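You operate a simulated robot arm through the tools that you are given. There is no shell and no other tool. Be economical: measure what you need, move in short steps, check, and stop when the job is done.

You are at the controls of a simulated two-armed robot. One attempt, no reset.

## Task
Send the purple parts tray down on the lift.
Fine: it waits on pallet 72; open the gate, set it on pallet 65 with both gaskets in it, shut the gate, latch lever to RUN, hold DOWN till the lift stops, then lever back to LATCH. Where these are worked on the way, their far stop is far enough and under half their travel is too little: lift gate.

It is judged by the outcome, as a careful person would: the job done as asked, and still so three seconds after it is handed in. It fails if anything else is knocked over, pushed out of place, dropped, spilled or broken.

## Robot
Two 7-joint arms with two-finger parallel grippers on one trunk, on a base that drives. Base frame: it is fixed to the floor where the robot stands at the start and does not move with it; the origin is under the middle of the robot, x ahead of it, y to its left, z up. Lengths are in m, angles in rad, forces in N, time in s.
The left shoulder is at the start at [0.07, 0.188, 1.209], the right one opposite. With the tool pointing down near the work surface each hand reaches from about 0.1 to 0.36 m from the robot's upright axis, wherever it stands, measured 20 degrees to its own side. Places, roughly: copper gasket [1.25, -1.5, 0.75]; dark grey gasket [1.25, -1.5, 0.75]; down button of the lift [0.7, -0.4, 0.9]; latch lever of the lift [0.8, -0.4, 0.9]; lift gate [0.8, 0.1, 0.6]; lift table [1.2, 0.2, 0.7]; orange parts tray [-1.75, -8, 0.25]; pallet seventy-two [1.25, -1.5, 0.75]; pin handle of carrier sixty-two [0.9, -1.5, 0.8]; purple parts tray (24x18x6 cm) [1.2, -1.4, 0.8]; stop lever of station five [0.8, -1.7, 0.7]; top of pallet sixty-five [1.2, 0.2, 0.8]. Payload 3.91 kg a hand.
The TCP of each hand is the grasp point between the finger pads, 0.03 m short of the fingertips. In the tool frame z runs along the fingers and y along their closing line. The gripper opens to 0.11 m. The fingers are 0.02 m wide and 0.01 m thick; the gripper's body (0.048 by 0.112 m) begins 0.055 m behind the TCP.
Orientation is that of the tool frame in the base frame, as [roll, pitch, yaw] about the fixed x, y, z axes, in that order (R = Rz(yaw) Ry(pitch) Rx(roll)). With the fingers straight down and closing along the base's y, the tool's x points along the base's -x, its y along +y and its z along -z.

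## Interface
- The arms move only by the tool jog_arm. It takes "left_series", "right_series" or both (then of equal length, played together; a hand with none holds still); each is a list of rows, each a list of 3 entries, a list of its own where there are three numbers: the finger opening in cm, from 0 to 11, then the shift along the tool's x, y, z in cm, then the turn, a rotation vector about the tool's x, y, z in rad. In form: [[hand, [dx, dy, dz], [ax, ay, az]], ...]. A call has 1 to 20 rows; each row is the pose to reach, as a shift and turn from the pose commanded when the call began, along the tool's axes at that moment. A row lasts 0.2 s, in which the tool goes at most 0.05 m and 0.15 rad; a call with a longer step from one row to the next is refused whole, and so is a gripper value outside its range. A pose out of reach is approached as far as the arm can. The call stops where the force on the tool passes 90 N (or 10 N more than at its start, if that is more) or the arm is blocked; 0.2 s more then pass. Each finger travels about 0.072 m/s and halts on what it meets, pressing with about 43 N; the grip force reading is that of the motor and also rises with nothing between the fingers. The clock runs only during rows and for 0.2 s after the last one: add rows that repeat a pose to give the fingers time. The reply holds the time, the measured pose of the TCP, the force on the tool along the base axes, the opening and the grip force, in the units named above and with some noise, with the torque about the TCP (base axes, N m) and any sound that the robot's microphone picked up.
- Cameras (640 x 400 px; columns grow to the right, rows downward): "scene" is now at [0.1308, 0.0025, 1.4195]; the picture's right is [0.01, -1.00, 0.00], its down [-0.72, -0.01, -0.69] and it looks along [0.69, 0.01, -0.72] (base axes); focal length 214 px, centre (320, 200). "left" rides on the left gripper at [0.073, -0.017, -0.103] in its tool frame; the picture's right is [0.23, 0.97, 0.00], its down [-0.76, 0.18, -0.62] and it looks along [-0.61, 0.14, 0.78] (tool axes); focal length 222 px, centre (320, 200). "right" rides on the right gripper at [0.072, 0.017, -0.103] in its tool frame; the picture's right is [-0.23, 0.97, 0.00], its down [-0.76, -0.18, -0.62] and it looks along [-0.61, -0.14, 0.78] (tool axes); focal length 222 px, centre (320, 200). There is no depth. A picture from a camera that has moved, and an enlarged one, comes with that camera's place and axes in the base frame and with its lens.
- camera(camera): a new picture of that camera. The clock stands still meanwhile.
- lift_body(by): slides the trunk up (or, below 0, down) by that many m; the arms and the scene camera ride with it, the base frame stays. It gives what a move gives, with no picture.
- roll_base(legs): drives the robot by 1 to 6 legs, each [ahead, turn to the left] in m and rad, along the robot's own axes; the way and the turn of a leg run together, so that a leg with both is an arc; at most 1.5 m and 3.142 rad a leg. The arms and the cameras ride along, it lands a little off, and it stops where it bumps. It gives what a move gives.
- head_to(pan, tilt): turns the head with the scene camera to pan (to the left, within 1.501 rad either way) and tilt (down, from -0.506 to 1.204), counted from straight ahead of the robot. It gives what a move gives.
- zoom(camera, box): a new picture of the part [left, top, right, bottom] of that camera's present view, enlarged. The clock stands still meanwhile.
- close_job(): hands the job in; it is judged then, once.

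Go step by step. Nothing tells you exact positions but the pictures and the camera data: compare them with the known pose of the tool, close in by small moves and look again before you grip or let go. The budget is 120 turns and 88 pictures, counting those below and the enlarged ones. Unless the task says otherwise, let go and move clear before handing in, and close with one line.

The tools are called after "Call:" as a command line: name --argument value ..., lists and objects as JSON in quotes. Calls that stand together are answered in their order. jog_arm: Moves the arms, as the interface text tells. Its arguments: {"type":"object","properties":{"left_series":{"type":"array","items":{"type":"array"}},"right_series":{"type":"array","items":{"type":"array"}}},"required":[]} The other tools are called the same way: lift_body (by) slides the trunk up or down; roll_base (legs) drives the base; head_to (pan, tilt) turns the head that bears the scene camera; camera (camera) takes a picture; zoom (camera, box) takes an enlarged picture of a part of a camera's view; close_job () hands the job in.

At the start:

```text
clock: 0.0
left_eef_pos: [0.6142, 0.1583, 1.1834]
left_tool_rot: [3.142, 0.0, -3.14]
left_wrist_force: [0.0, -0.1, -0.2]
left_moment: [-0.02, -0.01, -0.01]
left_gripper_width: 0.1097
left_grip_force: 0.0
right_eef_pos: [0.5599, -0.3344, 1.2716]
right_tool_rot: [3.141, -0.001, -3.14]
right_wrist_force: [0.1, -0.1, 0.1]
right_moment: [-0.01, -0.01, 0.01]
right_gripper_width: 0.1101
right_grip_force: 0.2
trunk travel left (down, up): [-0.719, 0.221]
robot x, y, heading: [-0.001, -0.0029, 0.001]
head pan, tilt: [0.012, 0.805]
```

scene: 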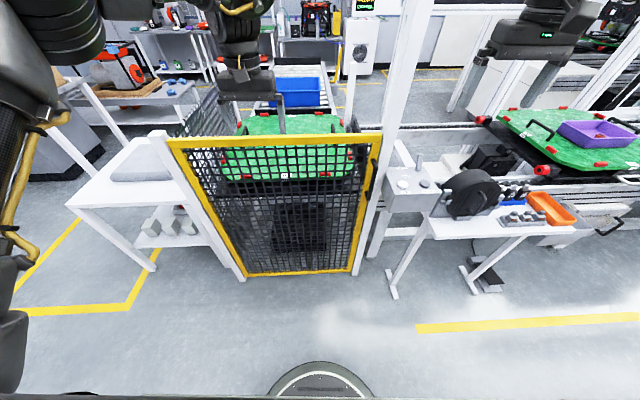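
right: 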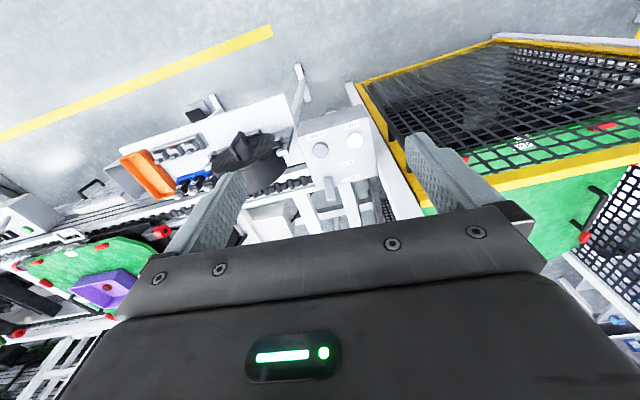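
left: 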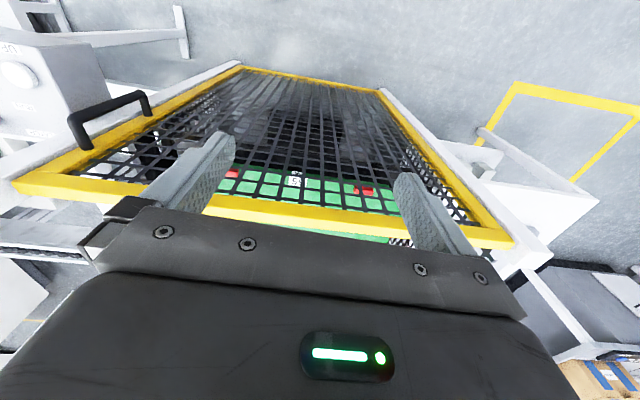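

I see the lift gate right ahead with a handle at its right edge, the control box to its right, and the purple tray on the green pallet to the far right. I'll zoom in on the gate, the control box and the tray.

Call:
zoom --camera "scene" --box '[340, 120, 500, 220]'

Call:
zoom --camera "scene" --box '[140, 100, 400, 290]'

Call:
zoom --camera "scene" --box '[470, 80, 640, 240]'

Call:
zoom --camera "right" --box '[260, 80, 440, 220]'

```text
4.00 times, centred on (420, 170) of scene
camera zoom: at [0.1308, 0.0025, 1.4195], right [0.01, -1.0, 0.0], down [-0.72, -0.01, -0.69], along [0.69, 0.01, -0.72], focal length 858 px, centre (-80, 320)
```

zoom: 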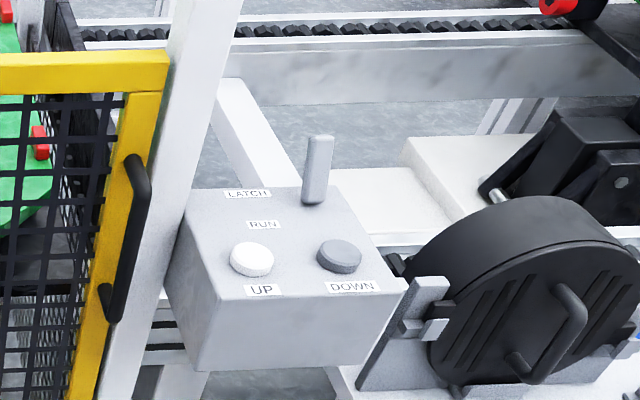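

```text
2.11 times, centred on (270, 195) of scene
camera zoom: at [0.1308, 0.0025, 1.4195], right [0.01, -1.0, 0.0], down [-0.72, -0.01, -0.69], along [0.69, 0.01, -0.72], focal length 452 px, centre (425, 210)
```

zoom: 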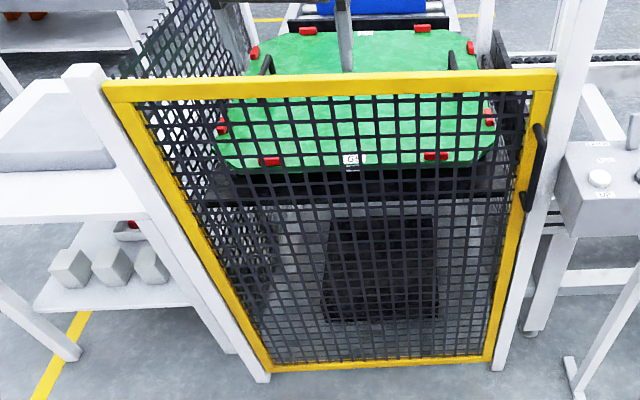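

```text
2.50 times, centred on (555, 160) of scene
camera zoom: at [0.1308, 0.0025, 1.4195], right [0.01, -1.0, 0.0], down [-0.72, -0.01, -0.69], along [0.69, 0.01, -0.72], focal length 536 px, centre (-268, 300)
```

zoom: 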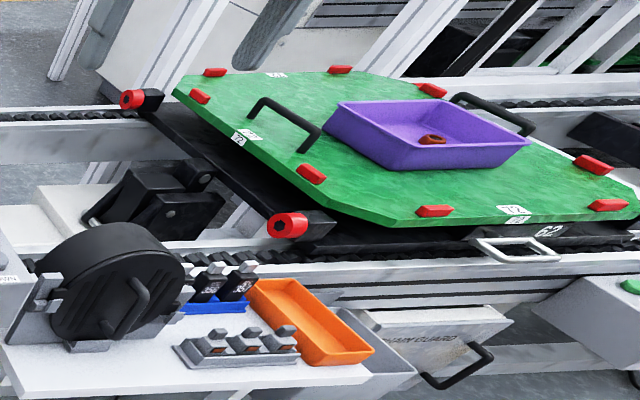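

```text
2.86 times, centred on (350, 150) of right
camera zoom: at [0.4877, -0.3194, 1.3762], right [0.23, 0.97, 0.0], down [0.76, -0.18, 0.62], along [0.61, -0.14, -0.78], focal length 635 px, centre (234, 343)
```

zoom: 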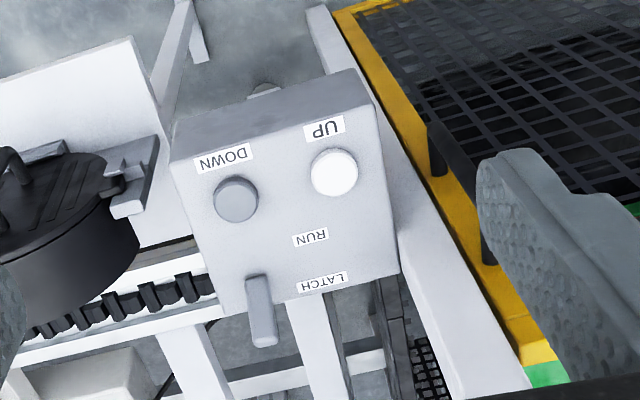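

The gate is hinged at its left (y≈0.55). The handle is a vertical bar at about (0.75, -0.19, 0.89), by triangulating the scene and left cameras. I'll turn the right hand to point forward and bring it in front of the handle.

Call:
jog_arm --right_series '[[11, [0, 1.2, 3], [0, -0.14, 0]], [11, [0, 2.4, 6], [0, -0.28, 0]], [11, [0, 3.6, 9], [0, -0.42, 0]], [11, [0, 4.8, 12], [0, -0.56, 0]], [11, [0, 6, 15], [0, -0.7, 0]], [11, [0, 7.2, 18], [0, -0.84, 0]], [10, [0, 8.4, 21], [0, -0.98, 0]], [9, [0, 9.6, 24], [0, -1.12, 0]], [8, [0, 10.8, 27.5], [0, -1.26, 0]], [7, [0, 12, 31], [0, -1.4, 0]], [7, [0, 13.2, 34.5], [0, -1.5, 0]], [7, [0, 14.4, 38], [0, -1.571, 0]], [7, [0, 14.4, 38], [0, -1.571, 0]]]'

Call:
camera --camera "scene"

Call:
camera --camera "right"

```text
clock: 2.8
left_eef_pos: [0.6123, 0.1515, 1.184]
left_tool_rot: [3.136, -0.001, 3.138]
left_wrist_force: [-1.3, -0.5, 0.1]
left_moment: [0.03, 0.0, 0.01]
left_gripper_width: 0.1102
left_grip_force: 0.0
right_eef_pos: [0.5514, -0.1782, 0.9017]
right_tool_rot: [-0.269, 1.57, -0.281]
right_wrist_force: [-0.2, -0.1, -0.1]
right_moment: [-0.02, 0.0, 0.02]
right_gripper_width: 0.07
right_grip_force: 0.0
right hand out of reach, approached as far as the arm can: row 6, 7, 8, 10, 11, 12, 13
trunk travel left (down, up): [-0.719, 0.221]
robot x, y, heading: [0.0032, -0.0001, -0.004]
head pan, tilt: [0.012, 0.805]
```

```text
80 pictures are left
camera scene: at [0.1297, -0.0032, 1.4197], right [0.01, -1.0, 0.0], down [-0.72, 0.0, -0.69], along [0.69, 0.01, -0.72], focal length 214 px, centre (320, 200)
```

scene: 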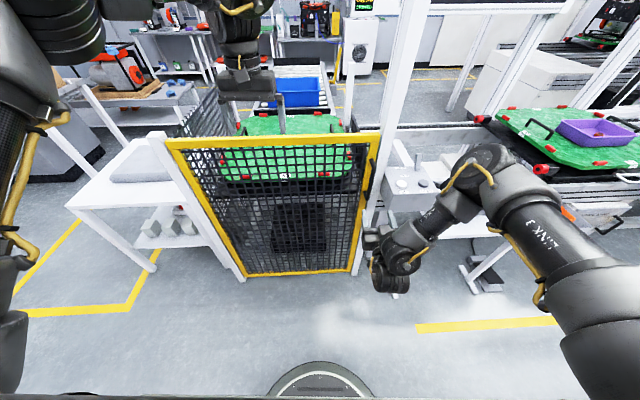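

```text
79 pictures are left
camera right: at [0.4483, -0.1611, 0.8305], right [0.01, 0.97, 0.23], down [-0.62, -0.17, 0.76], along [0.78, -0.15, 0.61], focal length 222 px, centre (320, 200)
```

right: 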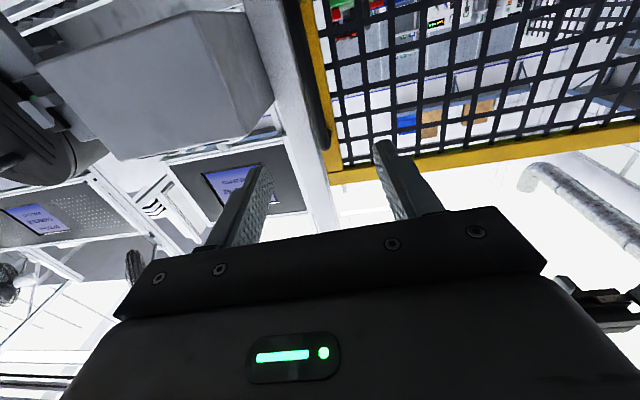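

The hand is in front of the gate, near the handle. I'll zoom to fix the handle's position before closing in.

Call:
zoom --camera "right" --box '[220, 0, 420, 200]'

Call:
zoom --camera "scene" --box '[330, 120, 450, 300]'

```text
2.00 times, centred on (320, 100) of right
camera zoom: at [0.4483, -0.1611, 0.8305], right [0.01, 0.97, 0.23], down [-0.62, -0.17, 0.76], along [0.78, -0.15, 0.61], focal length 444 px, centre (320, 400)
```

zoom: 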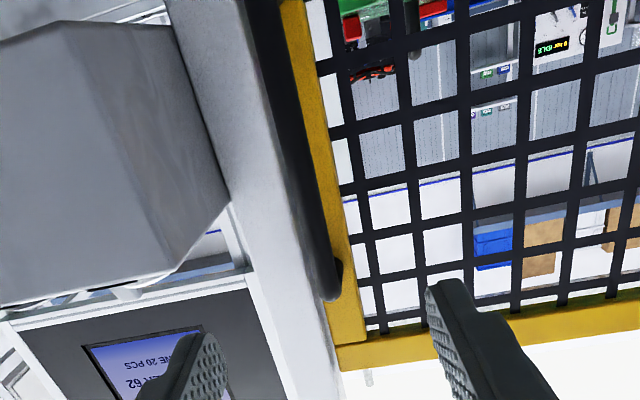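

```text
2.22 times, centred on (390, 210) of scene
camera zoom: at [0.1297, -0.0032, 1.4197], right [0.01, -1.0, 0.0], down [-0.72, 0.0, -0.69], along [0.69, 0.01, -0.72], focal length 477 px, centre (164, 178)
```

zoom: 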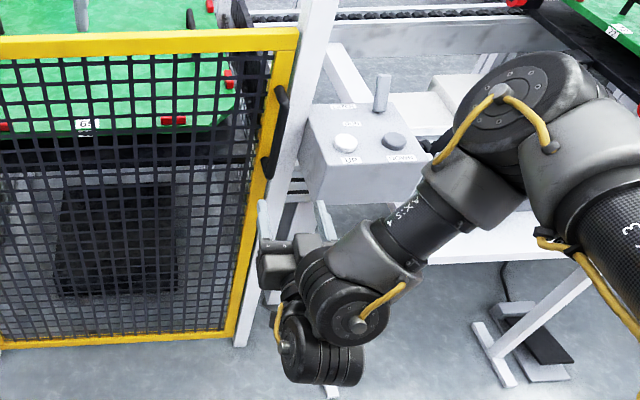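

Handle bar is at about x 0.74, y −0.188, z 0.83–0.96. I'll advance to just short of it and re-measure.

Call:
jog_arm --right_series '[[7, [0, 0, 3], [0, 0, 0]], [7, [0, 0, 6], [0, 0, 0]], [7, [0, 0, 9], [0, 0, 0]], [7, [0, 0, 11], [0, 0, 0]], [7, [0, 0, 11], [0, 0, 0]]]'

Call:
zoom --camera "right" --box '[160, 0, 480, 200]'

Call:
zoom --camera "scene" --box '[330, 120, 450, 220]'

```text
clock: 4.0
left_eef_pos: [0.6128, 0.1579, 1.1844]
left_tool_rot: [3.139, 0.0, 3.141]
left_wrist_force: [-0.6, 0.0, -0.1]
left_moment: [0.03, 0.02, -0.03]
left_gripper_width: 0.1097
left_grip_force: 0.0
right_eef_pos: [0.643, -0.1443, 0.92]
right_tool_rot: [-2.603, 1.565, -2.625]
right_wrist_force: [0.0, -0.1, 0.1]
right_moment: [-0.02, -0.01, 0.0]
right_gripper_width: 0.07
right_grip_force: 0.2
right hand out of reach, approached as far as the arm can: row 1, 2, 3, 4, 5
trunk travel left (down, up): [-0.719, 0.221]
robot x, y, heading: [-0.0005, -0.0002, -0.002]
head pan, tilt: [0.012, 0.805]
```

```text
2.00 times, centred on (320, 100) of right
camera zoom: at [0.5406, -0.1271, 0.8488], right [0.02, 0.97, 0.22], down [-0.62, -0.16, 0.77], along [0.78, -0.16, 0.6], focal length 444 px, centre (320, 400)
```

zoom: 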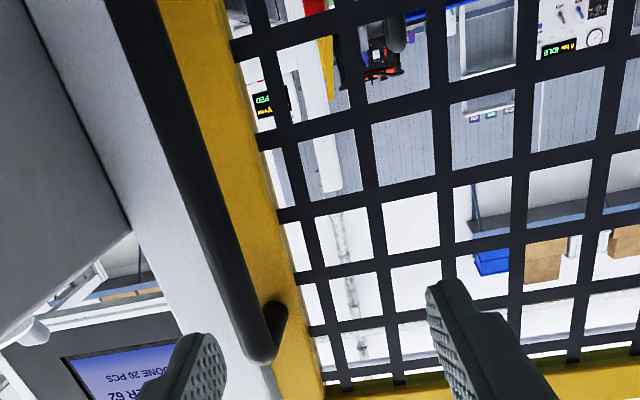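

```text
4.00 times, centred on (390, 170) of scene
camera zoom: at [0.1305, 0.0023, 1.4195], right [0.01, -1.0, 0.0], down [-0.72, -0.01, -0.69], along [0.69, 0.01, -0.72], focal length 858 px, centre (40, 320)
```

zoom: 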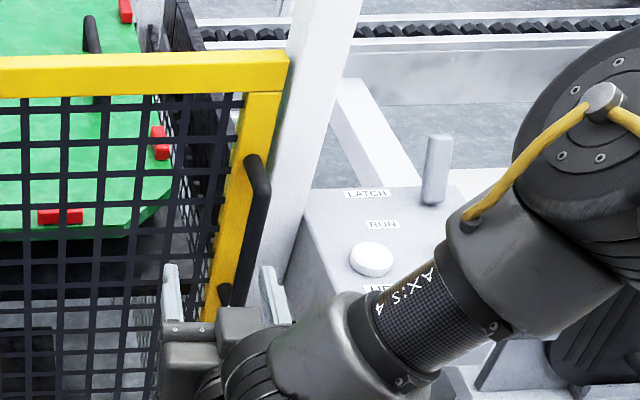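

The arm is against its limits at this height (y came out 4 cm left). I'll back off a little and lower the trunk, so the forward-pointing hand has more room.

Call:
roll_base --legs '[[-0.12, 0]]'

Call:
lift_body --by -0.2

Call:
jog_arm --right_series '[[7, [-3, 0, 0], [0, 0, 0]], [7, [-6, 0, 0], [0, 0, 0]], [7, [-9, 0, 0], [0, 0, 0]], [7, [-12, 0, 0], [0, 0, 0]], [7, [-15, 0, 0], [0, 0, 0]], [7, [-18, 0, 0], [0, 0, 0]], [7, [-18, 0, 0], [0, 0, 0]]]'

```text
clock: 5.2
left_eef_pos: [0.493, 0.1581, 1.1856]
left_tool_rot: [-3.14, 0.0, 3.141]
left_wrist_force: [-0.9, -0.4, -0.2]
left_moment: [-0.02, -0.01, 0.0]
left_gripper_width: 0.11
left_grip_force: 0.1
right_eef_pos: [0.5222, -0.1435, 0.9208]
right_tool_rot: [-2.467, 1.564, -2.489]
right_wrist_force: [0.5, -0.5, -0.5]
right_moment: [-0.01, -0.01, -0.01]
right_gripper_width: 0.0702
right_grip_force: 0.2
trunk travel left (down, up): [-0.719, 0.221]
robot x, y, heading: [-0.1207, 0.0004, -0.002]
head pan, tilt: [0.012, 0.805]
```

```text
clock: 7.4
left_eef_pos: [0.4924, 0.1579, 0.9845]
left_tool_rot: [-3.141, 0.0, 3.14]
left_wrist_force: [-0.2, -0.4, -0.2]
left_moment: [0.02, -0.01, 0.01]
left_gripper_width: 0.11
left_grip_force: 0.0
right_eef_pos: [0.5236, -0.1437, 0.7206]
right_tool_rot: [-2.562, 1.564, -2.583]
right_wrist_force: [-0.4, 0.0, 0.4]
right_moment: [-0.03, -0.01, 0.01]
right_gripper_width: 0.0699
right_grip_force: 0.0
trunk travel left (down, up): [-0.519, 0.421]
robot x, y, heading: [-0.12, 0.0007, 0.003]
head pan, tilt: [0.012, 0.805]
```

```text
clock: 9.0
left_eef_pos: [0.4935, 0.1584, 0.9848]
left_tool_rot: [-3.141, -0.001, 3.14]
left_wrist_force: [0.6, 0.0, 0.1]
left_moment: [0.02, 0.03, 0.01]
left_gripper_width: 0.1101
left_grip_force: 0.0
right_eef_pos: [0.5252, -0.1436, 0.9005]
right_tool_rot: [-2.605, 1.562, -2.626]
right_wrist_force: [-0.3, 0.1, -0.1]
right_moment: [0.02, 0.0, 0.0]
right_gripper_width: 0.07
right_grip_force: 0.0
trunk travel left (down, up): [-0.519, 0.421]
robot x, y, heading: [-0.1196, 0.002, -0.001]
head pan, tilt: [0.012, 0.805]
```

Reach is fine now. I'll correct y to −0.188 and then roll forward to bring the handle between the fingers.

Call:
jog_arm --right_series '[[7, [0, -2.5, 0], [0, 0, 0]], [7, [0, -4.5, 0], [0, 0, 0]], [7, [1, -4.5, 3], [0, 0, 0]], [7, [1, -4.5, 6], [0, 0, 0]], [7, [1, -4.5, 8], [0, 0, 0]], [7, [1, -4.5, 8], [0, 0, 0]]]'

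Call:
roll_base --legs '[[0.06, 0]]'

Call:
zoom --camera "right" --box '[160, 0, 480, 200]'

Call:
camera --camera "scene"

```text
clock: 10.4
left_eef_pos: [0.4915, 0.1588, 0.9843]
left_tool_rot: [-3.139, 0.0, -3.14]
left_wrist_force: [-0.4, -0.1, 0.5]
left_moment: [-0.03, -0.03, -0.01]
left_gripper_width: 0.1098
left_grip_force: 0.1
right_eef_pos: [0.6022, -0.1887, 0.8887]
right_tool_rot: [-2.324, 1.564, -2.345]
right_wrist_force: [-0.6, 0.1, 0.9]
right_moment: [0.01, -0.02, -0.01]
right_gripper_width: 0.0701
right_grip_force: 0.1
right hand out of reach, approached as far as the arm can: row 4
trunk travel left (down, up): [-0.519, 0.421]
robot x, y, heading: [-0.1199, 0.0035, 0.001]
head pan, tilt: [0.012, 0.805]
```

```text
clock: 11.4
left_eef_pos: [0.5476, 0.1582, 0.9882]
left_tool_rot: [3.141, 0.005, 3.141]
left_wrist_force: [-1.1, -0.2, -0.6]
left_moment: [0.03, -0.04, 0.03]
left_gripper_width: 0.1101
left_grip_force: 0.2
right_eef_pos: [0.6572, -0.1885, 0.8913]
right_tool_rot: [-1.892, 1.566, -1.912]
right_wrist_force: [-0.1, -0.1, -0.2]
right_moment: [0.0, 0.04, 0.01]
right_gripper_width: 0.0701
right_grip_force: 0.1
trunk travel left (down, up): [-0.519, 0.421]
robot x, y, heading: [-0.0644, -0.0013, -0.001]
head pan, tilt: [0.012, 0.805]
```

```text
2.00 times, centred on (320, 100) of right
camera zoom: at [0.555, -0.1724, 0.8198], right [0.02, 0.97, 0.22], down [-0.63, -0.16, 0.76], along [0.78, -0.16, 0.61], focal length 444 px, centre (320, 400)
```

zoom: 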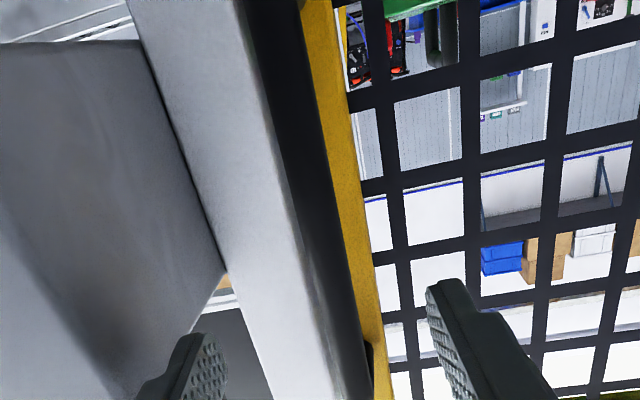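

```text
73 pictures are left
camera scene: at [0.0646, 0.003, 1.2203], right [0.01, -1.0, 0.0], down [-0.72, -0.01, -0.7], along [0.7, 0.01, -0.72], focal length 214 px, centre (320, 200)
```

scene: 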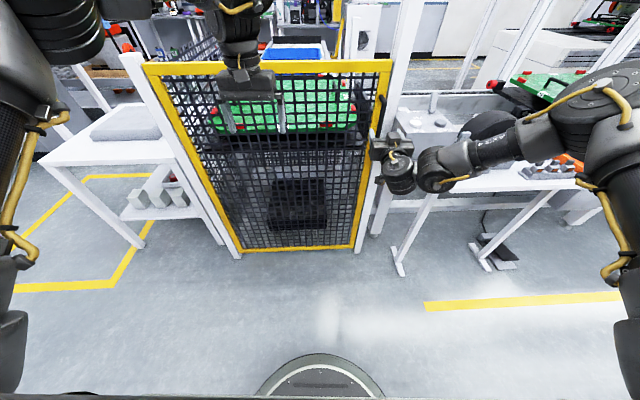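

The bar is centred between the fingers, front face at x≈0.726. I'll advance 7.5 cm and close.

Call:
jog_arm --right_series '[[7, [0, -0.3, 2.5], [0, 0, 0]], [7, [0, -0.3, 5], [0, 0, 0]], [7, [0, -0.3, 7.5], [0, 0, 0]], [7, [0, -0.3, 7.5], [0, 0, 0]]]'

Call:
camera --camera "right"

```text
clock: 12.4
left_eef_pos: [0.5518, 0.158, 0.9849]
left_tool_rot: [3.141, 0.0, -3.141]
left_wrist_force: [0.1, -0.5, 0.8]
left_moment: [0.0, -0.01, 0.04]
left_gripper_width: 0.1098
left_grip_force: 0.1
right_eef_pos: [0.7356, -0.1936, 0.8878]
right_tool_rot: [-2.41, 1.564, -2.433]
right_wrist_force: [-0.2, -0.1, 0.4]
right_moment: [0.0, 0.0, -0.04]
right_gripper_width: 0.0699
right_grip_force: 0.0
trunk travel left (down, up): [-0.519, 0.421]
robot x, y, heading: [-0.0591, 0.0002, 0.002]
head pan, tilt: [0.012, 0.805]
```

```text
72 pictures are left
camera right: at [0.6322, -0.1762, 0.8166], right [0.02, 0.97, 0.22], down [-0.62, -0.16, 0.77], along [0.78, -0.16, 0.6], focal length 222 px, centre (320, 200)
```

right: 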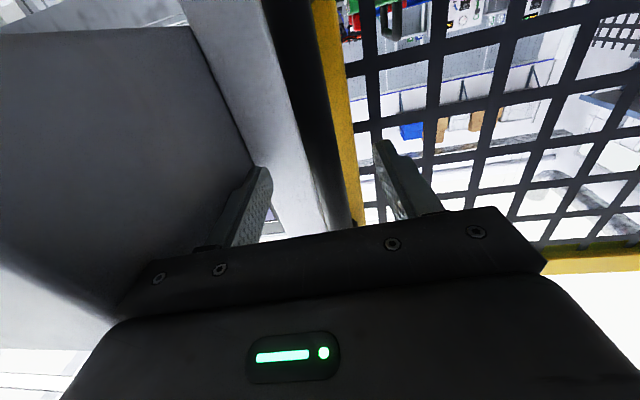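

The bar is between the fingers. Closing on it, then a small pull to test.

Call:
jog_arm --right_series '[[5, [0, 0, 0], [0, 0, 0]], [3, [0, 0, 0], [0, 0, 0]], [1, [0, 0, 0], [0, 0, 0]], [0, [0, 0, 0], [0, 0, 0]], [0, [0, 0, 0], [0, 0, 0]], [0, [0, 0, -1], [0, 0, 0]], [0, [0, 0, -3], [0, 0, 0]], [0, [0, 0.3, -5], [0, 0, 0]], [0, [0, 0.3, -5], [0, 0, 0]]]'

Call:
camera --camera "scene"

```text
clock: 14.4
left_eef_pos: [0.5525, 0.1619, 0.9839]
left_tool_rot: [-3.138, 0.0, -3.138]
left_wrist_force: [-1.1, 0.3, 0.8]
left_moment: [0.0, 0.04, -0.01]
left_gripper_width: 0.11
left_grip_force: 0.1
right_eef_pos: [0.6864, -0.1857, 0.8876]
right_tool_rot: [-2.243, 1.561, -2.259]
right_wrist_force: [2.3, 26.7, -1.6]
right_moment: [0.43, -0.09, -0.07]
right_gripper_width: 0.0156
right_grip_force: 45.1
trunk travel left (down, up): [-0.519, 0.421]
robot x, y, heading: [-0.0612, 0.0016, 0.002]
head pan, tilt: [0.012, 0.805]
```

```text
71 pictures are left
camera scene: at [0.07, 0.007, 1.2194], right [0.01, -1.0, 0.0], down [-0.72, -0.01, -0.69], along [0.69, 0.01, -0.72], focal length 214 px, centre (320, 200)
```

scene: 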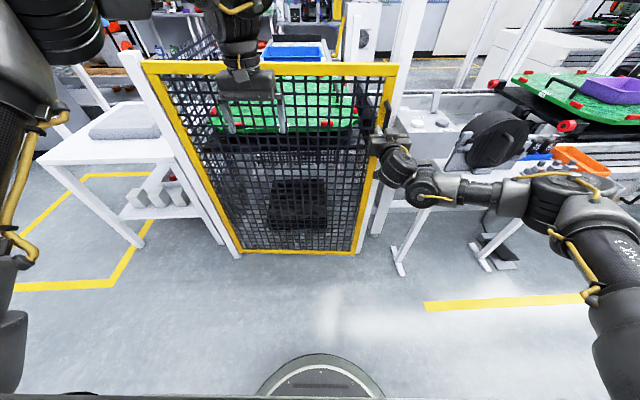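

The gate swings toward me when pulled. The left hand hangs in its path, so I'll raise that out of the way first, then pull the gate along its arc to about 30°.

Call:
jog_arm --left_series '[[11, [3, 0, -4], [0, 0, 0]], [11, [6, 0, -8], [0, 0, 0]], [11, [9, 0, -12], [0, 0, 0]], [11, [12, 0, -16], [0, 0, 0]], [11, [15, 0, -20], [0, 0, 0]], [11, [15, 0, -20], [0, 0, 0]], [11, [15, 0, -20], [0, 0, 0]], [11, [15, 0, -20], [0, 0, 0]], [11, [15, 0, -20], [0, 0, 0]], [11, [15, 0, -20], [0, 0, 0]], [11, [15, 0, -20], [0, 0, 0]], [11, [15, 0, -20], [0, 0, 0]], [11, [15, 0, -20], [0, 0, 0]], [11, [15, 0, -20], [0, 0, 0]]]' --right_series '[[0, [0, 0, 0], [0, 0, 0]], [0, [0, 0, 0], [0, 0, 0]], [0, [0, 0, 0], [0, 0, 0]], [0, [0, 0, 0], [0, 0, 0]], [0, [0, 0.6, -3], [0.03, 0, 0]], [0, [0, 1.1, -5.5], [0.06, 0, 0]], [0, [0, 1.7, -7.8], [0.09, 0, 0]], [0, [0, 2.7, -11], [0.14, 0, 0]], [0, [0, 3.6, -13.9], [0.18, 0, 0]], [0, [0, 4.7, -17], [0.23, 0, 0]], [0, [0, 5.8, -20.1], [0.27, 0, 0]], [0, [0, 7.2, -23], [0.32, 0, 0]], [0, [0, 8.7, -25.8], [0.36, 0, 0]], [0, [0, 8.7, -25.8], [0.36, 0, 0]]]'

Call:
camera --camera "scene"

```text
clock: 17.0
left_eef_pos: [0.4039, 0.1673, 1.1845]
left_tool_rot: [-3.136, 0.002, -3.137]
left_wrist_force: [-0.6, -0.9, -0.4]
left_moment: [0.03, -0.06, 0.0]
left_gripper_width: 0.1102
left_grip_force: 0.2
right_eef_pos: [0.4924, -0.1433, 0.9353]
right_tool_rot: [-0.619, 1.326, -0.994]
right_wrist_force: [18.1, 52.0, -41.5]
right_moment: [0.83, -0.17, -0.12]
right_gripper_width: 0.0186
right_grip_force: 44.6
trunk travel left (down, up): [-0.519, 0.421]
robot x, y, heading: [-0.0581, -0.0006, 0.02]
head pan, tilt: [0.012, 0.805]
stopped in row 13 (right hand): the arm was blocked; the commanded pose is now the measured one
```

```text
70 pictures are left
camera scene: at [0.0739, 0.0103, 1.2191], right [0.03, -1.0, 0.0], down [-0.72, -0.03, -0.69], along [0.69, 0.02, -0.72], focal length 214 px, centre (320, 200)
```

scene: 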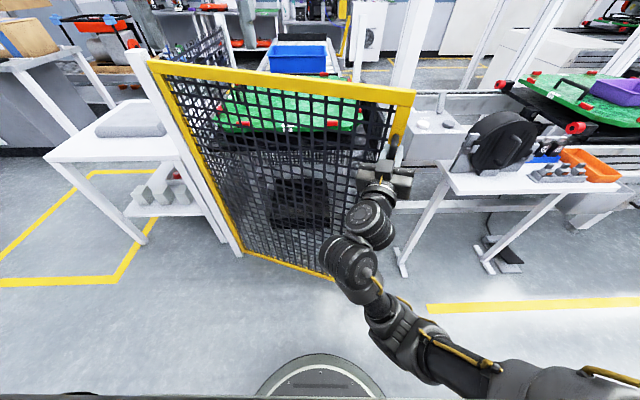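

Gate is about 20° open and the arm has run out of room. I'll release, back away, and then push the gate from its inner side.

Call:
jog_arm --right_series '[[3, [0, 0, 0], [0, 0, 0]], [6, [0, 0, 0], [0, 0, 0]], [8, [0, 0, 0], [0, 0, 0]], [8, [0, 0, 0], [0, 0, 0]], [8, [0, 0, 0], [0, 0, 0]]]'

Call:
roll_base --legs '[[-0.25, 0]]'

Call:
camera --camera "scene"

```text
clock: 18.2
left_eef_pos: [0.4002, 0.1629, 1.1843]
left_tool_rot: [-3.14, 0.005, -3.139]
left_wrist_force: [-0.3, -0.4, -0.9]
left_moment: [0.01, -0.05, -0.02]
left_gripper_width: 0.1102
left_grip_force: 0.0
right_eef_pos: [0.4879, -0.1542, 0.94]
right_tool_rot: [-0.546, 1.327, -0.94]
right_wrist_force: [-0.5, -0.3, 0.2]
right_moment: [0.01, 0.0, -0.02]
right_gripper_width: 0.08
right_grip_force: 0.1
trunk travel left (down, up): [-0.519, 0.421]
robot x, y, heading: [-0.0624, -0.0005, 0.017]
head pan, tilt: [0.012, 0.805]
```

```text
clock: 20.1
left_eef_pos: [0.145, 0.1596, 1.184]
left_tool_rot: [-3.138, 0.003, -3.138]
left_wrist_force: [-0.7, 0.2, -0.2]
left_moment: [-0.04, -0.03, -0.02]
left_gripper_width: 0.11
left_grip_force: 0.1
right_eef_pos: [0.2322, -0.1565, 0.9398]
right_tool_rot: [-0.546, 1.327, -0.941]
right_wrist_force: [-1.0, 0.1, 0.7]
right_moment: [0.0, 0.02, 0.01]
right_gripper_width: 0.0801
right_grip_force: 0.0
trunk travel left (down, up): [-0.519, 0.421]
robot x, y, heading: [-0.3155, 0.0002, 0.011]
head pan, tilt: [0.012, 0.805]
```

```text
69 pictures are left
camera scene: at [-0.1848, 0.0014, 1.2196], right [0.02, -1.0, 0.0], down [-0.72, -0.02, -0.69], along [0.69, 0.02, -0.72], focal length 214 px, centre (320, 200)
```

scene: 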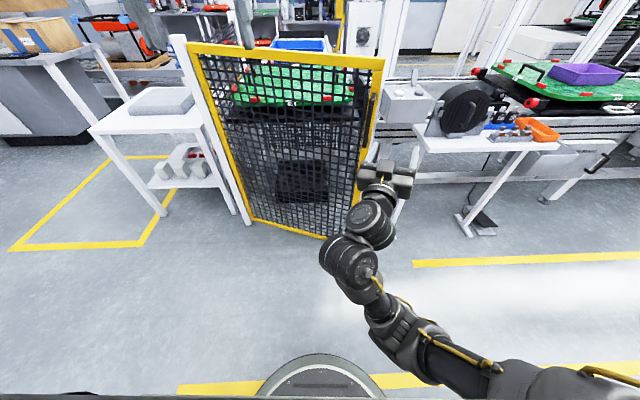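

The gate stays at roughly 17–20°. A simpler way to swing it further is to straddle its top rail from above with the left hand pointing down. First I'll tuck the right arm and raise the trunk.

Call:
jog_arm --right_series '[[8, [-0.7, -2, -0.3], [0, 0.14, 0]], [8, [-1.4, -4, -0.6], [0, 0.28, 0]], [8, [-2.1, -6, -0.9], [0, 0.42, 0]], [8, [-2.8, -8, -1.2], [0, 0.56, 0]], [8, [-3.5, -10, -1.5], [0, 0.7, 0]], [8, [-4.2, -12, -1.8], [0, 0.84, 0]], [8, [-4.9, -14, -2.1], [0, 0.98, 0]], [8, [-5.6, -16, -2.4], [0, 1.12, 0]], [8, [-6.3, -18, -2.8], [0, 1.26, 0]], [8, [-7, -20, -3.2], [0, 1.4, 0]], [8, [-8, -22, -3.6], [0, 1.5, 0]], [8, [-8, -22, -3.6], [0, 1.5, 0]]]'

Call:
lift_body --by 0.15

Call:
camera --camera "left"

Call:
camera --camera "scene"

```text
clock: 20.6
left_eef_pos: [0.1467, 0.1586, 1.1856]
left_tool_rot: [-3.14, 0.004, -3.141]
left_wrist_force: [0.2, 0.9, 0.5]
left_moment: [-0.02, 0.01, 0.0]
left_gripper_width: 0.11
left_grip_force: 0.1
right_eef_pos: [0.2242, -0.235, 0.9376]
right_tool_rot: [-1.283, 1.28, -1.778]
right_wrist_force: [-0.7, -0.3, -0.4]
right_moment: [0.04, 0.01, 0.04]
right_gripper_width: 0.0797
right_grip_force: 0.1
right hand out of reach, approached as far as the arm can: row 2
trunk travel left (down, up): [-0.519, 0.421]
robot x, y, heading: [-0.3157, -0.0015, 0.011]
head pan, tilt: [0.012, 0.805]
stopped in row 2 (right hand): the arm was blocked; the commanded pose is now the measured one
```

```text
clock: 22.4
left_eef_pos: [0.1474, 0.1585, 1.3355]
left_tool_rot: [-3.14, 0.002, -3.137]
left_wrist_force: [-1.0, 0.2, 0.2]
left_moment: [0.01, 0.02, -0.01]
left_gripper_width: 0.1101
left_grip_force: 0.0
right_eef_pos: [0.2236, -0.2353, 1.0895]
right_tool_rot: [-1.285, 1.28, -1.784]
right_wrist_force: [-0.2, 0.3, 0.4]
right_moment: [0.02, -0.02, 0.03]
right_gripper_width: 0.0799
right_grip_force: 0.0
trunk travel left (down, up): [-0.669, 0.271]
robot x, y, heading: [-0.3162, -0.0035, 0.013]
head pan, tilt: [0.012, 0.805]
```

```text
68 pictures are left
camera left: at [0.0749, 0.1428, 1.4385], right [-0.23, 0.97, 0.0], down [0.76, 0.18, 0.62], along [0.61, 0.14, -0.78], focal length 222 px, centre (320, 200)
```

left: 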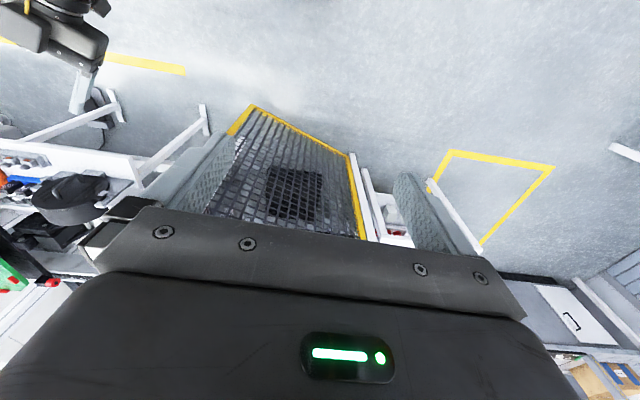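

```text
67 pictures are left
camera scene: at [-0.1836, 0.0013, 1.3694], right [0.02, -1.0, 0.0], down [-0.72, -0.02, -0.69], along [0.69, 0.02, -0.72], focal length 214 px, centre (320, 200)
```

scene: 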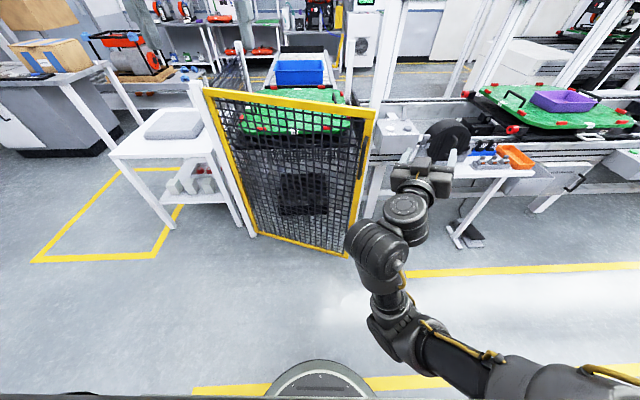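

The right arm stalled near a joint limit. I'll try to unfold it by turning it down while lifting.

Call:
jog_arm --right_series '[[8, [-1, 0, 0], [0, 0.13, 0]], [8, [-2, 0, 0], [0, 0.26, 0]], [8, [-3, 0, 0], [0, 0.39, 0]], [8, [-4, 0, 0], [0, 0.52, 0]], [8, [-5, 0, 0], [0, 0.65, 0]], [8, [-6, 0, 0], [0, 0.78, 0]], [8, [-7, 0, 0], [0, 0.91, 0]], [8, [-8, 0, 0], [0, 1.04, 0]], [8, [-9, 0, 0], [0, 1.17, 0]], [8, [-10, 0, 0], [0, 1.3, 0]], [8, [-10, 0, 0], [0, 1.43, 0]], [8, [-10, 0, 0], [0, 1.5, 0]]]'

```text
clock: 22.9
left_eef_pos: [0.1485, 0.1583, 1.3353]
left_tool_rot: [-3.141, 0.003, -3.14]
left_wrist_force: [-0.1, -0.4, -0.3]
left_moment: [0.01, 0.0, -0.03]
left_gripper_width: 0.1101
left_grip_force: 0.1
right_eef_pos: [0.2399, -0.2906, 1.0828]
right_tool_rot: [-1.595, 1.172, -2.214]
right_wrist_force: [-0.2, -0.8, -0.6]
right_moment: [-0.04, 0.02, -0.03]
right_gripper_width: 0.0799
right_grip_force: 0.1
right hand out of reach, approached as far as the arm can: row 2
trunk travel left (down, up): [-0.669, 0.271]
robot x, y, heading: [-0.3116, -0.0016, 0.01]
head pan, tilt: [0.012, 0.805]
stopped in row 2 (right hand): the arm was blocked; the commanded pose is now the measured one
```

Call:
jog_arm --right_series '[[8, [-2, -0.4, 2.6], [0, 0, 0]], [8, [-4, -0.8, 5.2], [0, 0, 0]], [8, [-6, -1.2, 7.8], [0, 0, 0]], [8, [-8, -1.6, 10.4], [0, 0, 0]], [8, [-10, -2, 13], [0, 0, 0]], [8, [-10, -2, 13], [0, 0.13, 0]], [8, [-10, -2, 13], [0, 0.26, 0]], [8, [-10, -2, 13], [0, 0.39, 0]], [8, [-10, -2, 13], [0, 0.52, 0]]]'

Call:
camera --camera "scene"

```text
clock: 24.9
left_eef_pos: [0.1477, 0.1584, 1.3353]
left_tool_rot: [-3.141, 0.003, -3.141]
left_wrist_force: [-0.9, -0.3, 0.0]
left_moment: [0.05, -0.01, -0.01]
left_gripper_width: 0.1098
left_grip_force: 0.0
right_eef_pos: [0.3796, -0.371, 1.1763]
right_tool_rot: [-2.447, 0.918, 3.111]
right_wrist_force: [0.0, 0.2, -0.2]
right_moment: [-0.01, 0.02, -0.03]
right_gripper_width: 0.08
right_grip_force: 0.0
right hand out of reach, approached as far as the arm can: row 8, 9
trunk travel left (down, up): [-0.669, 0.271]
robot x, y, heading: [-0.3158, -0.0018, 0.012]
head pan, tilt: [0.012, 0.805]
```

```text
66 pictures are left
camera scene: at [-0.1833, 0.0007, 1.3694], right [0.02, -1.0, 0.0], down [-0.72, -0.02, -0.69], along [0.69, 0.02, -0.72], focal length 214 px, centre (320, 200)
```

scene: 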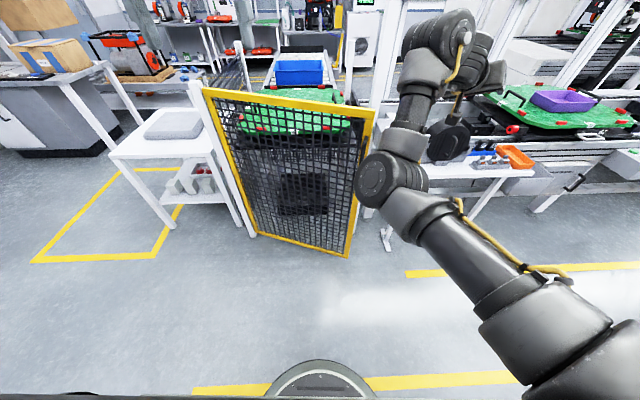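

The right arm has unfolded. I'll square it to pointing straight down.

Call:
jog_arm --right_series '[[8, [-0.5, -0.2, -0.3], [-0.082, 0.109, -0.043]], [8, [-1, -0.5, -0.6], [-0.165, 0.218, -0.086]], [8, [-1.5, -0.7, -0.9], [-0.247, 0.327, -0.129]], [8, [-2, -1, -1.2], [-0.33, 0.436, -0.172]], [8, [-2.5, -1.2, -1.5], [-0.412, 0.544, -0.216]], [8, [-3, -1.5, -1.8], [-0.494, 0.653, -0.259]], [8, [-3.5, -1.8, -2.1], [-0.577, 0.762, -0.302]], [8, [-4, -2, -2.3], [-0.659, 0.871, -0.345]], [8, [-4, -2, -2.3], [-0.659, 0.871, -0.345]]]'

Call:
roll_base --legs '[[0.2, 0]]'

```text
clock: 26.9
left_eef_pos: [0.1441, 0.1543, 1.3373]
left_tool_rot: [3.14, 0.005, 3.141]
left_wrist_force: [0.0, -0.5, -0.3]
left_moment: [0.03, 0.01, -0.03]
left_gripper_width: 0.11
left_grip_force: 0.0
right_eef_pos: [0.2746, -0.4238, 1.2202]
right_tool_rot: [3.139, 0.002, 3.139]
right_wrist_force: [-0.2, -1.1, -0.3]
right_moment: [0.06, -0.06, 0.02]
right_gripper_width: 0.08
right_grip_force: 0.1
right hand out of reach, approached as far as the arm can: row 1, 2, 7, 8, 9
trunk travel left (down, up): [-0.669, 0.271]
robot x, y, heading: [-0.3121, -0.0019, 0.01]
head pan, tilt: [0.012, 0.805]
```

```text
clock: 28.5
left_eef_pos: [0.3443, 0.1619, 1.3368]
left_tool_rot: [3.141, 0.005, -3.139]
left_wrist_force: [-0.1, -0.2, 0.1]
left_moment: [0.01, -0.01, 0.04]
left_gripper_width: 0.1101
left_grip_force: 0.0
right_eef_pos: [0.477, -0.4163, 1.2221]
right_tool_rot: [3.141, 0.002, 3.141]
right_wrist_force: [1.2, 0.2, -0.1]
right_moment: [0.0, 0.0, 0.02]
right_gripper_width: 0.0802
right_grip_force: 0.1
trunk travel left (down, up): [-0.669, 0.271]
robot x, y, heading: [-0.1142, -0.0008, 0.012]
head pan, tilt: [0.012, 0.805]
```

The rail lies from about (0.78, 0.53) to (0.62, −0.18), some 14° open, top z≈1.02. I'll roll in 0.1 m more and bring the left hand above the rail, turned so its fingers straddle it.

Call:
roll_base --legs '[[0.1, 0]]'

Call:
jog_arm --left_series '[[11, [-2, -1, 1.3], [0, 0, -0.133]], [11, [-4, -2, 2.6], [0, 0, -0.266]], [11, [-6, -3, 3.9], [0, 0, -0.4]], [11, [-8, -4, 5.2], [0, 0, -0.532]], [11, [-10, -5, 6.5], [0, 0, -0.665]], [11, [-12, -6, 7.8], [0, 0, -0.8]], [11, [-14, -7, 9.1], [0, 0, -0.93]], [11, [-16, -8, 10.4], [0, 0, -1.06]], [11, [-18, -9, 11.7], [0, 0, -1.2]], [11, [-20, -10, 13], [0, 0, -1.33]], [11, [-22, -10.7, 13], [0, 0, -1.33]], [11, [-22, -10.7, 13], [0, 0, -1.33]]]'

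Call:
camera --camera "left"

Call:
camera --camera "scene"

```text
clock: 29.7
left_eef_pos: [0.4386, 0.1637, 1.3395]
left_tool_rot: [-3.14, 0.011, -3.139]
left_wrist_force: [0.4, -0.1, -0.2]
left_moment: [0.0, -0.07, -0.02]
left_gripper_width: 0.1102
left_grip_force: 0.1
right_eef_pos: [0.5727, -0.4136, 1.2254]
right_tool_rot: [3.141, 0.007, -3.141]
right_wrist_force: [-1.2, 0.2, -0.8]
right_moment: [-0.01, -0.05, 0.0]
right_gripper_width: 0.08
right_grip_force: 0.1
trunk travel left (down, up): [-0.669, 0.271]
robot x, y, heading: [-0.0141, 0.0035, 0.014]
head pan, tilt: [0.012, 0.805]
```

```text
clock: 32.3
left_eef_pos: [0.6667, 0.041, 1.2052]
left_tool_rot: [-2.803, 0.154, -2.275]
left_wrist_force: [-0.8, 0.5, -0.1]
left_moment: [0.0, -0.01, 0.0]
left_gripper_width: 0.1101
left_grip_force: 0.0
left hand out of reach, approached as far as the arm can: row 4, 5, 6, 7, 8, 9, 10, 11, 12
right_eef_pos: [0.577, -0.4128, 1.222]
right_tool_rot: [3.14, 0.003, -3.14]
right_wrist_force: [-0.2, -0.3, 0.1]
right_moment: [-0.03, -0.02, 0.0]
right_gripper_width: 0.0798
right_grip_force: 0.0
trunk travel left (down, up): [-0.669, 0.271]
robot x, y, heading: [-0.0165, 0.0018, 0.012]
head pan, tilt: [0.012, 0.805]
```

```text
65 pictures are left
camera left: at [0.5971, -0.0119, 1.2953], right [-0.81, 0.46, -0.35], down [0.15, 0.76, 0.64], along [0.56, 0.47, -0.68], focal length 222 px, centre (320, 200)
```

left: 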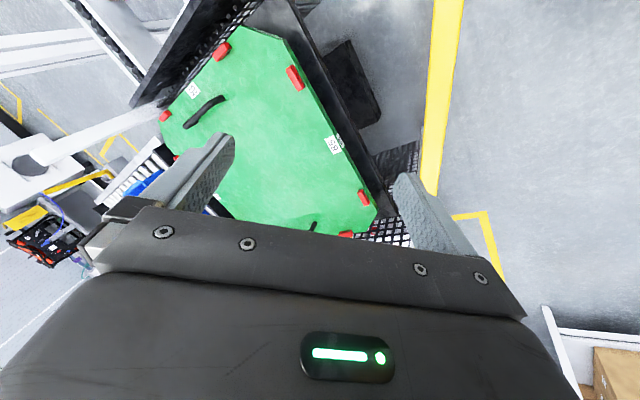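

```text
64 pictures are left
camera scene: at [0.114, 0.006, 1.3697], right [0.02, -1.0, 0.0], down [-0.72, -0.02, -0.69], along [0.69, 0.02, -0.72], focal length 214 px, centre (320, 200)
```

scene: 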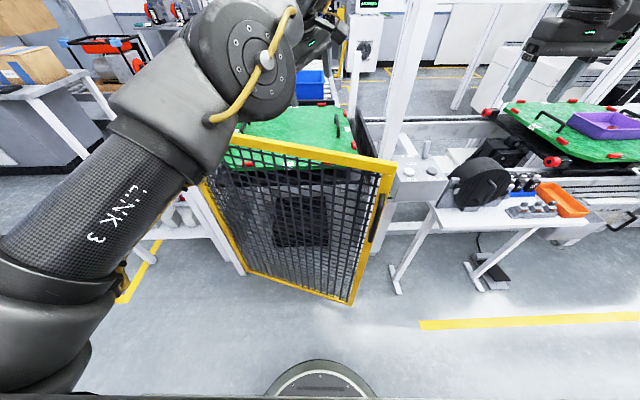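

Turning the left wrist that far isn't reachable. Instead, a downward hand placed just behind the rail can simply pull it. I'll withdraw the left arm and bring the right hand over behind the rail's free end.

Call:
jog_arm --left_series '[[11, [0.7, 2.7, -2.4], [-0.031, 0.036, 0.104]], [11, [1.4, 5.4, -4.8], [-0.062, 0.072, 0.208]], [11, [2.1, 8.1, -7.2], [-0.094, 0.108, 0.311]], [11, [2.8, 10.8, -9.6], [-0.125, 0.144, 0.415]], [11, [3.4, 13.5, -12], [-0.156, 0.181, 0.519]], [11, [4.1, 16.2, -14.5], [-0.188, 0.217, 0.623]], [11, [4.8, 18.9, -16.9], [-0.219, 0.253, 0.726]], [11, [5.5, 21.6, -19.3], [-0.25, 0.289, 0.83]], [11, [5.5, 21.6, -19.3], [-0.25, 0.289, 0.83]], [11, [5.5, 21.6, -19.3], [-0.25, 0.289, 0.83]], [11, [5.5, 21.6, -19.3], [-0.25, 0.289, 0.83]], [11, [5.5, 21.6, -19.3], [-0.25, 0.289, 0.83]], [11, [5.5, 21.6, -19.3], [-0.25, 0.289, 0.83]], [11, [5.5, 21.6, -19.3], [-0.25, 0.289, 0.83]], [11, [5.5, 21.6, -19.3], [-0.25, 0.289, 0.83]]]' --right_series '[[6, [0, 0, 0], [0, 0, 0]], [4, [0, 0, 0], [0, 0, 0]], [2, [0, 0, 0], [0, 0, 0]], [1, [0, 0, 0], [0, 0, 0]], [1, [0, 0, 0], [0, 0, 0]], [1, [0, 0, 0], [0, 0, 0]], [1, [0, 0, 0], [0, 0, 0]], [1, [-1.5, 4, 0.5], [0, 0, 0]], [1, [-3, 8, 1], [0, 0, 0]], [1, [-4.5, 12, 1.5], [0, 0, 0]], [1, [-6, 16, 2], [0, 0, 0]], [1, [-8, 20, 2], [0, 0, 0]], [1, [-10, 24, 2], [0, 0, 0]], [1, [-12, 28, 2], [0, 0, 0]], [1, [-12, 28, 2], [0, 0, 0]]]'

Call:
camera --camera "right"

Call:
camera --camera "scene"

```text
clock: 35.5
left_eef_pos: [0.4194, 0.1625, 1.3027]
left_tool_rot: [-3.141, -0.005, -3.142]
left_wrist_force: [0.8, -0.5, 0.0]
left_moment: [-0.02, 0.01, -0.02]
left_gripper_width: 0.1098
left_grip_force: 0.1
left hand out of reach, approached as far as the arm can: row 1, 2, 3, 4
right_eef_pos: [0.612, -0.1738, 1.163]
right_tool_rot: [3.139, 0.006, 3.139]
right_wrist_force: [-0.3, -0.6, -0.2]
right_moment: [0.04, -0.04, 0.03]
right_gripper_width: 0.0102
right_grip_force: 0.1
right hand out of reach, approached as far as the arm can: row 8, 9, 10, 11, 12, 13, 14, 15
trunk travel left (down, up): [-0.669, 0.271]
robot x, y, heading: [-0.0163, 0.0036, 0.012]
head pan, tilt: [0.012, 0.805]
```

```text
63 pictures are left
camera right: at [0.5388, -0.159, 1.2663], right [0.23, 0.97, 0.0], down [0.76, -0.18, 0.63], along [0.61, -0.14, -0.78], focal length 222 px, centre (320, 200)
```

right: 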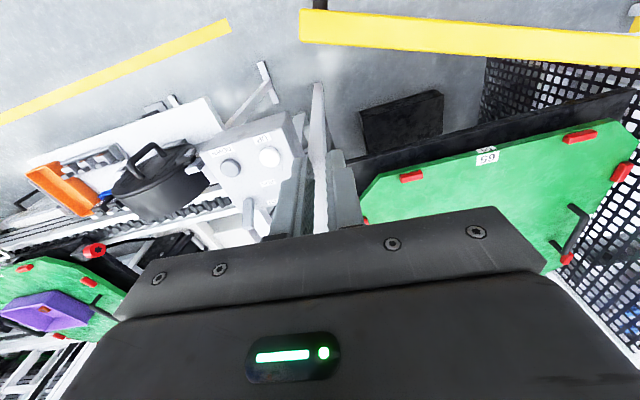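

```text
62 pictures are left
camera scene: at [0.1161, 0.0056, 1.3695], right [0.02, -1.0, 0.0], down [-0.72, -0.02, -0.69], along [0.69, 0.02, -0.72], focal length 214 px, centre (320, 200)
```

scene: 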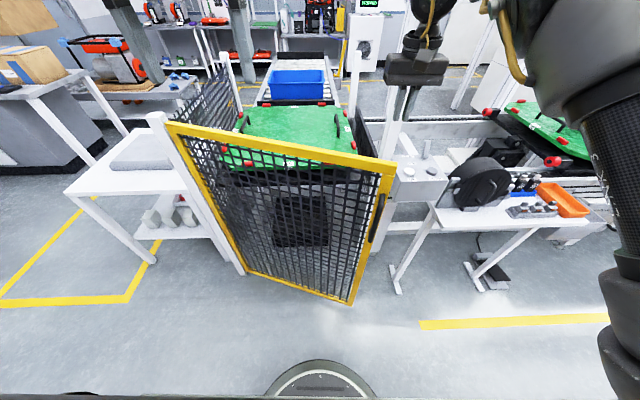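

The rail's inner edge runs from about (0.55, −0.18) at 16°, top z≈1.03. The right hand is just behind it; I'll roll 5 cm ahead, then lower the closed fingers behind the rail.

Call:
roll_base --legs '[[0.06, 0]]'

Call:
jog_arm --right_series '[[1, [0, 2, 3], [0, 0, 0]], [1, [0, 4, 6], [0, 0, 0]], [1, [0, 4, 9], [0, 0, 0]], [1, [0, 4, 12], [0, 0, 0]], [1, [0, 4, 12], [0, 0, 0]]]'

Call:
camera --camera "scene"

```text
clock: 36.4
left_eef_pos: [0.463, 0.1639, 1.3109]
left_tool_rot: [-3.138, 0.011, 3.14]
left_wrist_force: [-1.7, -0.5, 0.7]
left_moment: [0.0, -0.07, -0.03]
left_gripper_width: 0.1102
left_grip_force: 0.1
right_eef_pos: [0.6585, -0.1732, 1.1725]
right_tool_rot: [-3.138, 0.02, -3.14]
right_wrist_force: [-0.9, 0.2, 1.2]
right_moment: [-0.05, -0.11, -0.01]
right_gripper_width: 0.01
right_grip_force: 0.0
trunk travel left (down, up): [-0.669, 0.271]
robot x, y, heading: [0.0452, 0.0005, 0.011]
head pan, tilt: [0.012, 0.805]
```

```text
clock: 37.6
left_eef_pos: [0.4742, 0.164, 1.3065]
left_tool_rot: [-3.141, 0.001, 3.139]
left_wrist_force: [-1.0, 0.3, -0.3]
left_moment: [-0.01, -0.03, -0.04]
left_gripper_width: 0.1098
left_grip_force: 0.1
right_eef_pos: [0.6751, -0.1448, 1.0471]
right_tool_rot: [3.126, 0.001, 3.124]
right_wrist_force: [0.6, -0.2, -0.6]
right_moment: [0.0, -0.01, 0.02]
right_gripper_width: 0.0098
right_grip_force: 0.0
right hand out of reach, approached as far as the arm can: row 4, 5
trunk travel left (down, up): [-0.669, 0.271]
robot x, y, heading: [0.0448, 0.0022, 0.011]
head pan, tilt: [0.012, 0.805]
```

```text
61 pictures are left
camera scene: at [0.1741, 0.0058, 1.3697], right [0.03, -1.0, 0.0], down [-0.72, -0.02, -0.69], along [0.69, 0.02, -0.72], focal length 214 px, centre (320, 200)
```

scene: 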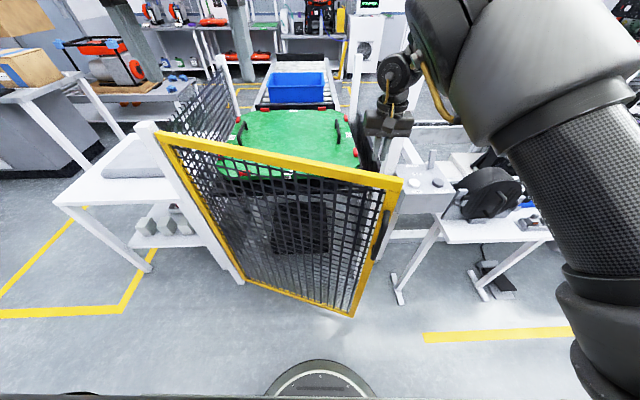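

Fingertips are only about level with the rail top, so I'll lower the trunk 8 cm and then back the base with a left turn to draw the gate open.

Call:
lift_body --by -0.08

Call:
roll_base --legs '[[-0.12, 0.05], [-0.18, 0.22]]'

Call:
camera --camera "scene"

```text
clock: 38.8
left_eef_pos: [0.4743, 0.1623, 1.2261]
left_tool_rot: [-3.138, 0.001, 3.14]
left_wrist_force: [0.2, 0.0, 0.1]
left_moment: [0.02, 0.02, -0.02]
left_gripper_width: 0.1101
left_grip_force: 0.1
right_eef_pos: [0.6757, -0.1469, 0.9674]
right_tool_rot: [3.127, 0.003, 3.122]
right_wrist_force: [-0.4, -0.3, 0.2]
right_moment: [0.0, -0.01, 0.03]
right_gripper_width: 0.0099
right_grip_force: 0.0
trunk travel left (down, up): [-0.589, 0.351]
robot x, y, heading: [0.044, -0.0005, 0.01]
head pan, tilt: [0.012, 0.805]
```

```text
clock: 41.1
left_eef_pos: [0.1237, 0.2366, 1.2254]
left_tool_rot: [-3.141, 0.001, -2.877]
left_wrist_force: [-0.1, -1.0, -0.3]
left_moment: [0.02, 0.01, 0.01]
left_gripper_width: 0.11
left_grip_force: 0.1
right_eef_pos: [0.3981, -0.0085, 0.9674]
right_tool_rot: [3.127, 0.001, -2.894]
right_wrist_force: [-0.5, 0.4, 0.5]
right_moment: [-0.05, 0.01, 0.0]
right_gripper_width: 0.0101
right_grip_force: 0.2
trunk travel left (down, up): [-0.589, 0.351]
robot x, y, heading: [-0.2506, -0.0311, 0.277]
head pan, tilt: [0.012, 0.805]
```

```text
60 pictures are left
camera scene: at [-0.1239, 0.0061, 1.2894], right [0.29, -0.96, 0.0], down [-0.69, -0.21, -0.69], along [0.66, 0.2, -0.72], focal length 214 px, centre (320, 200)
```

scene: 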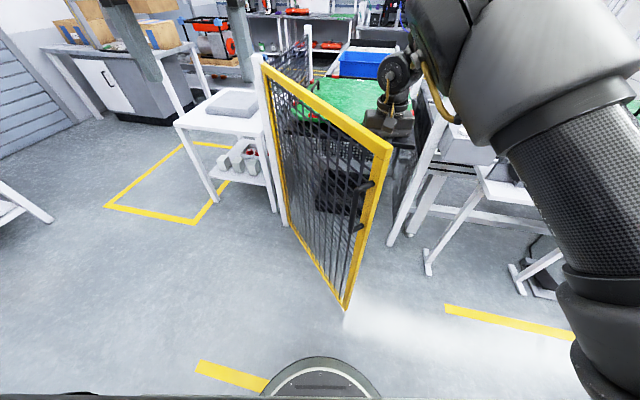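

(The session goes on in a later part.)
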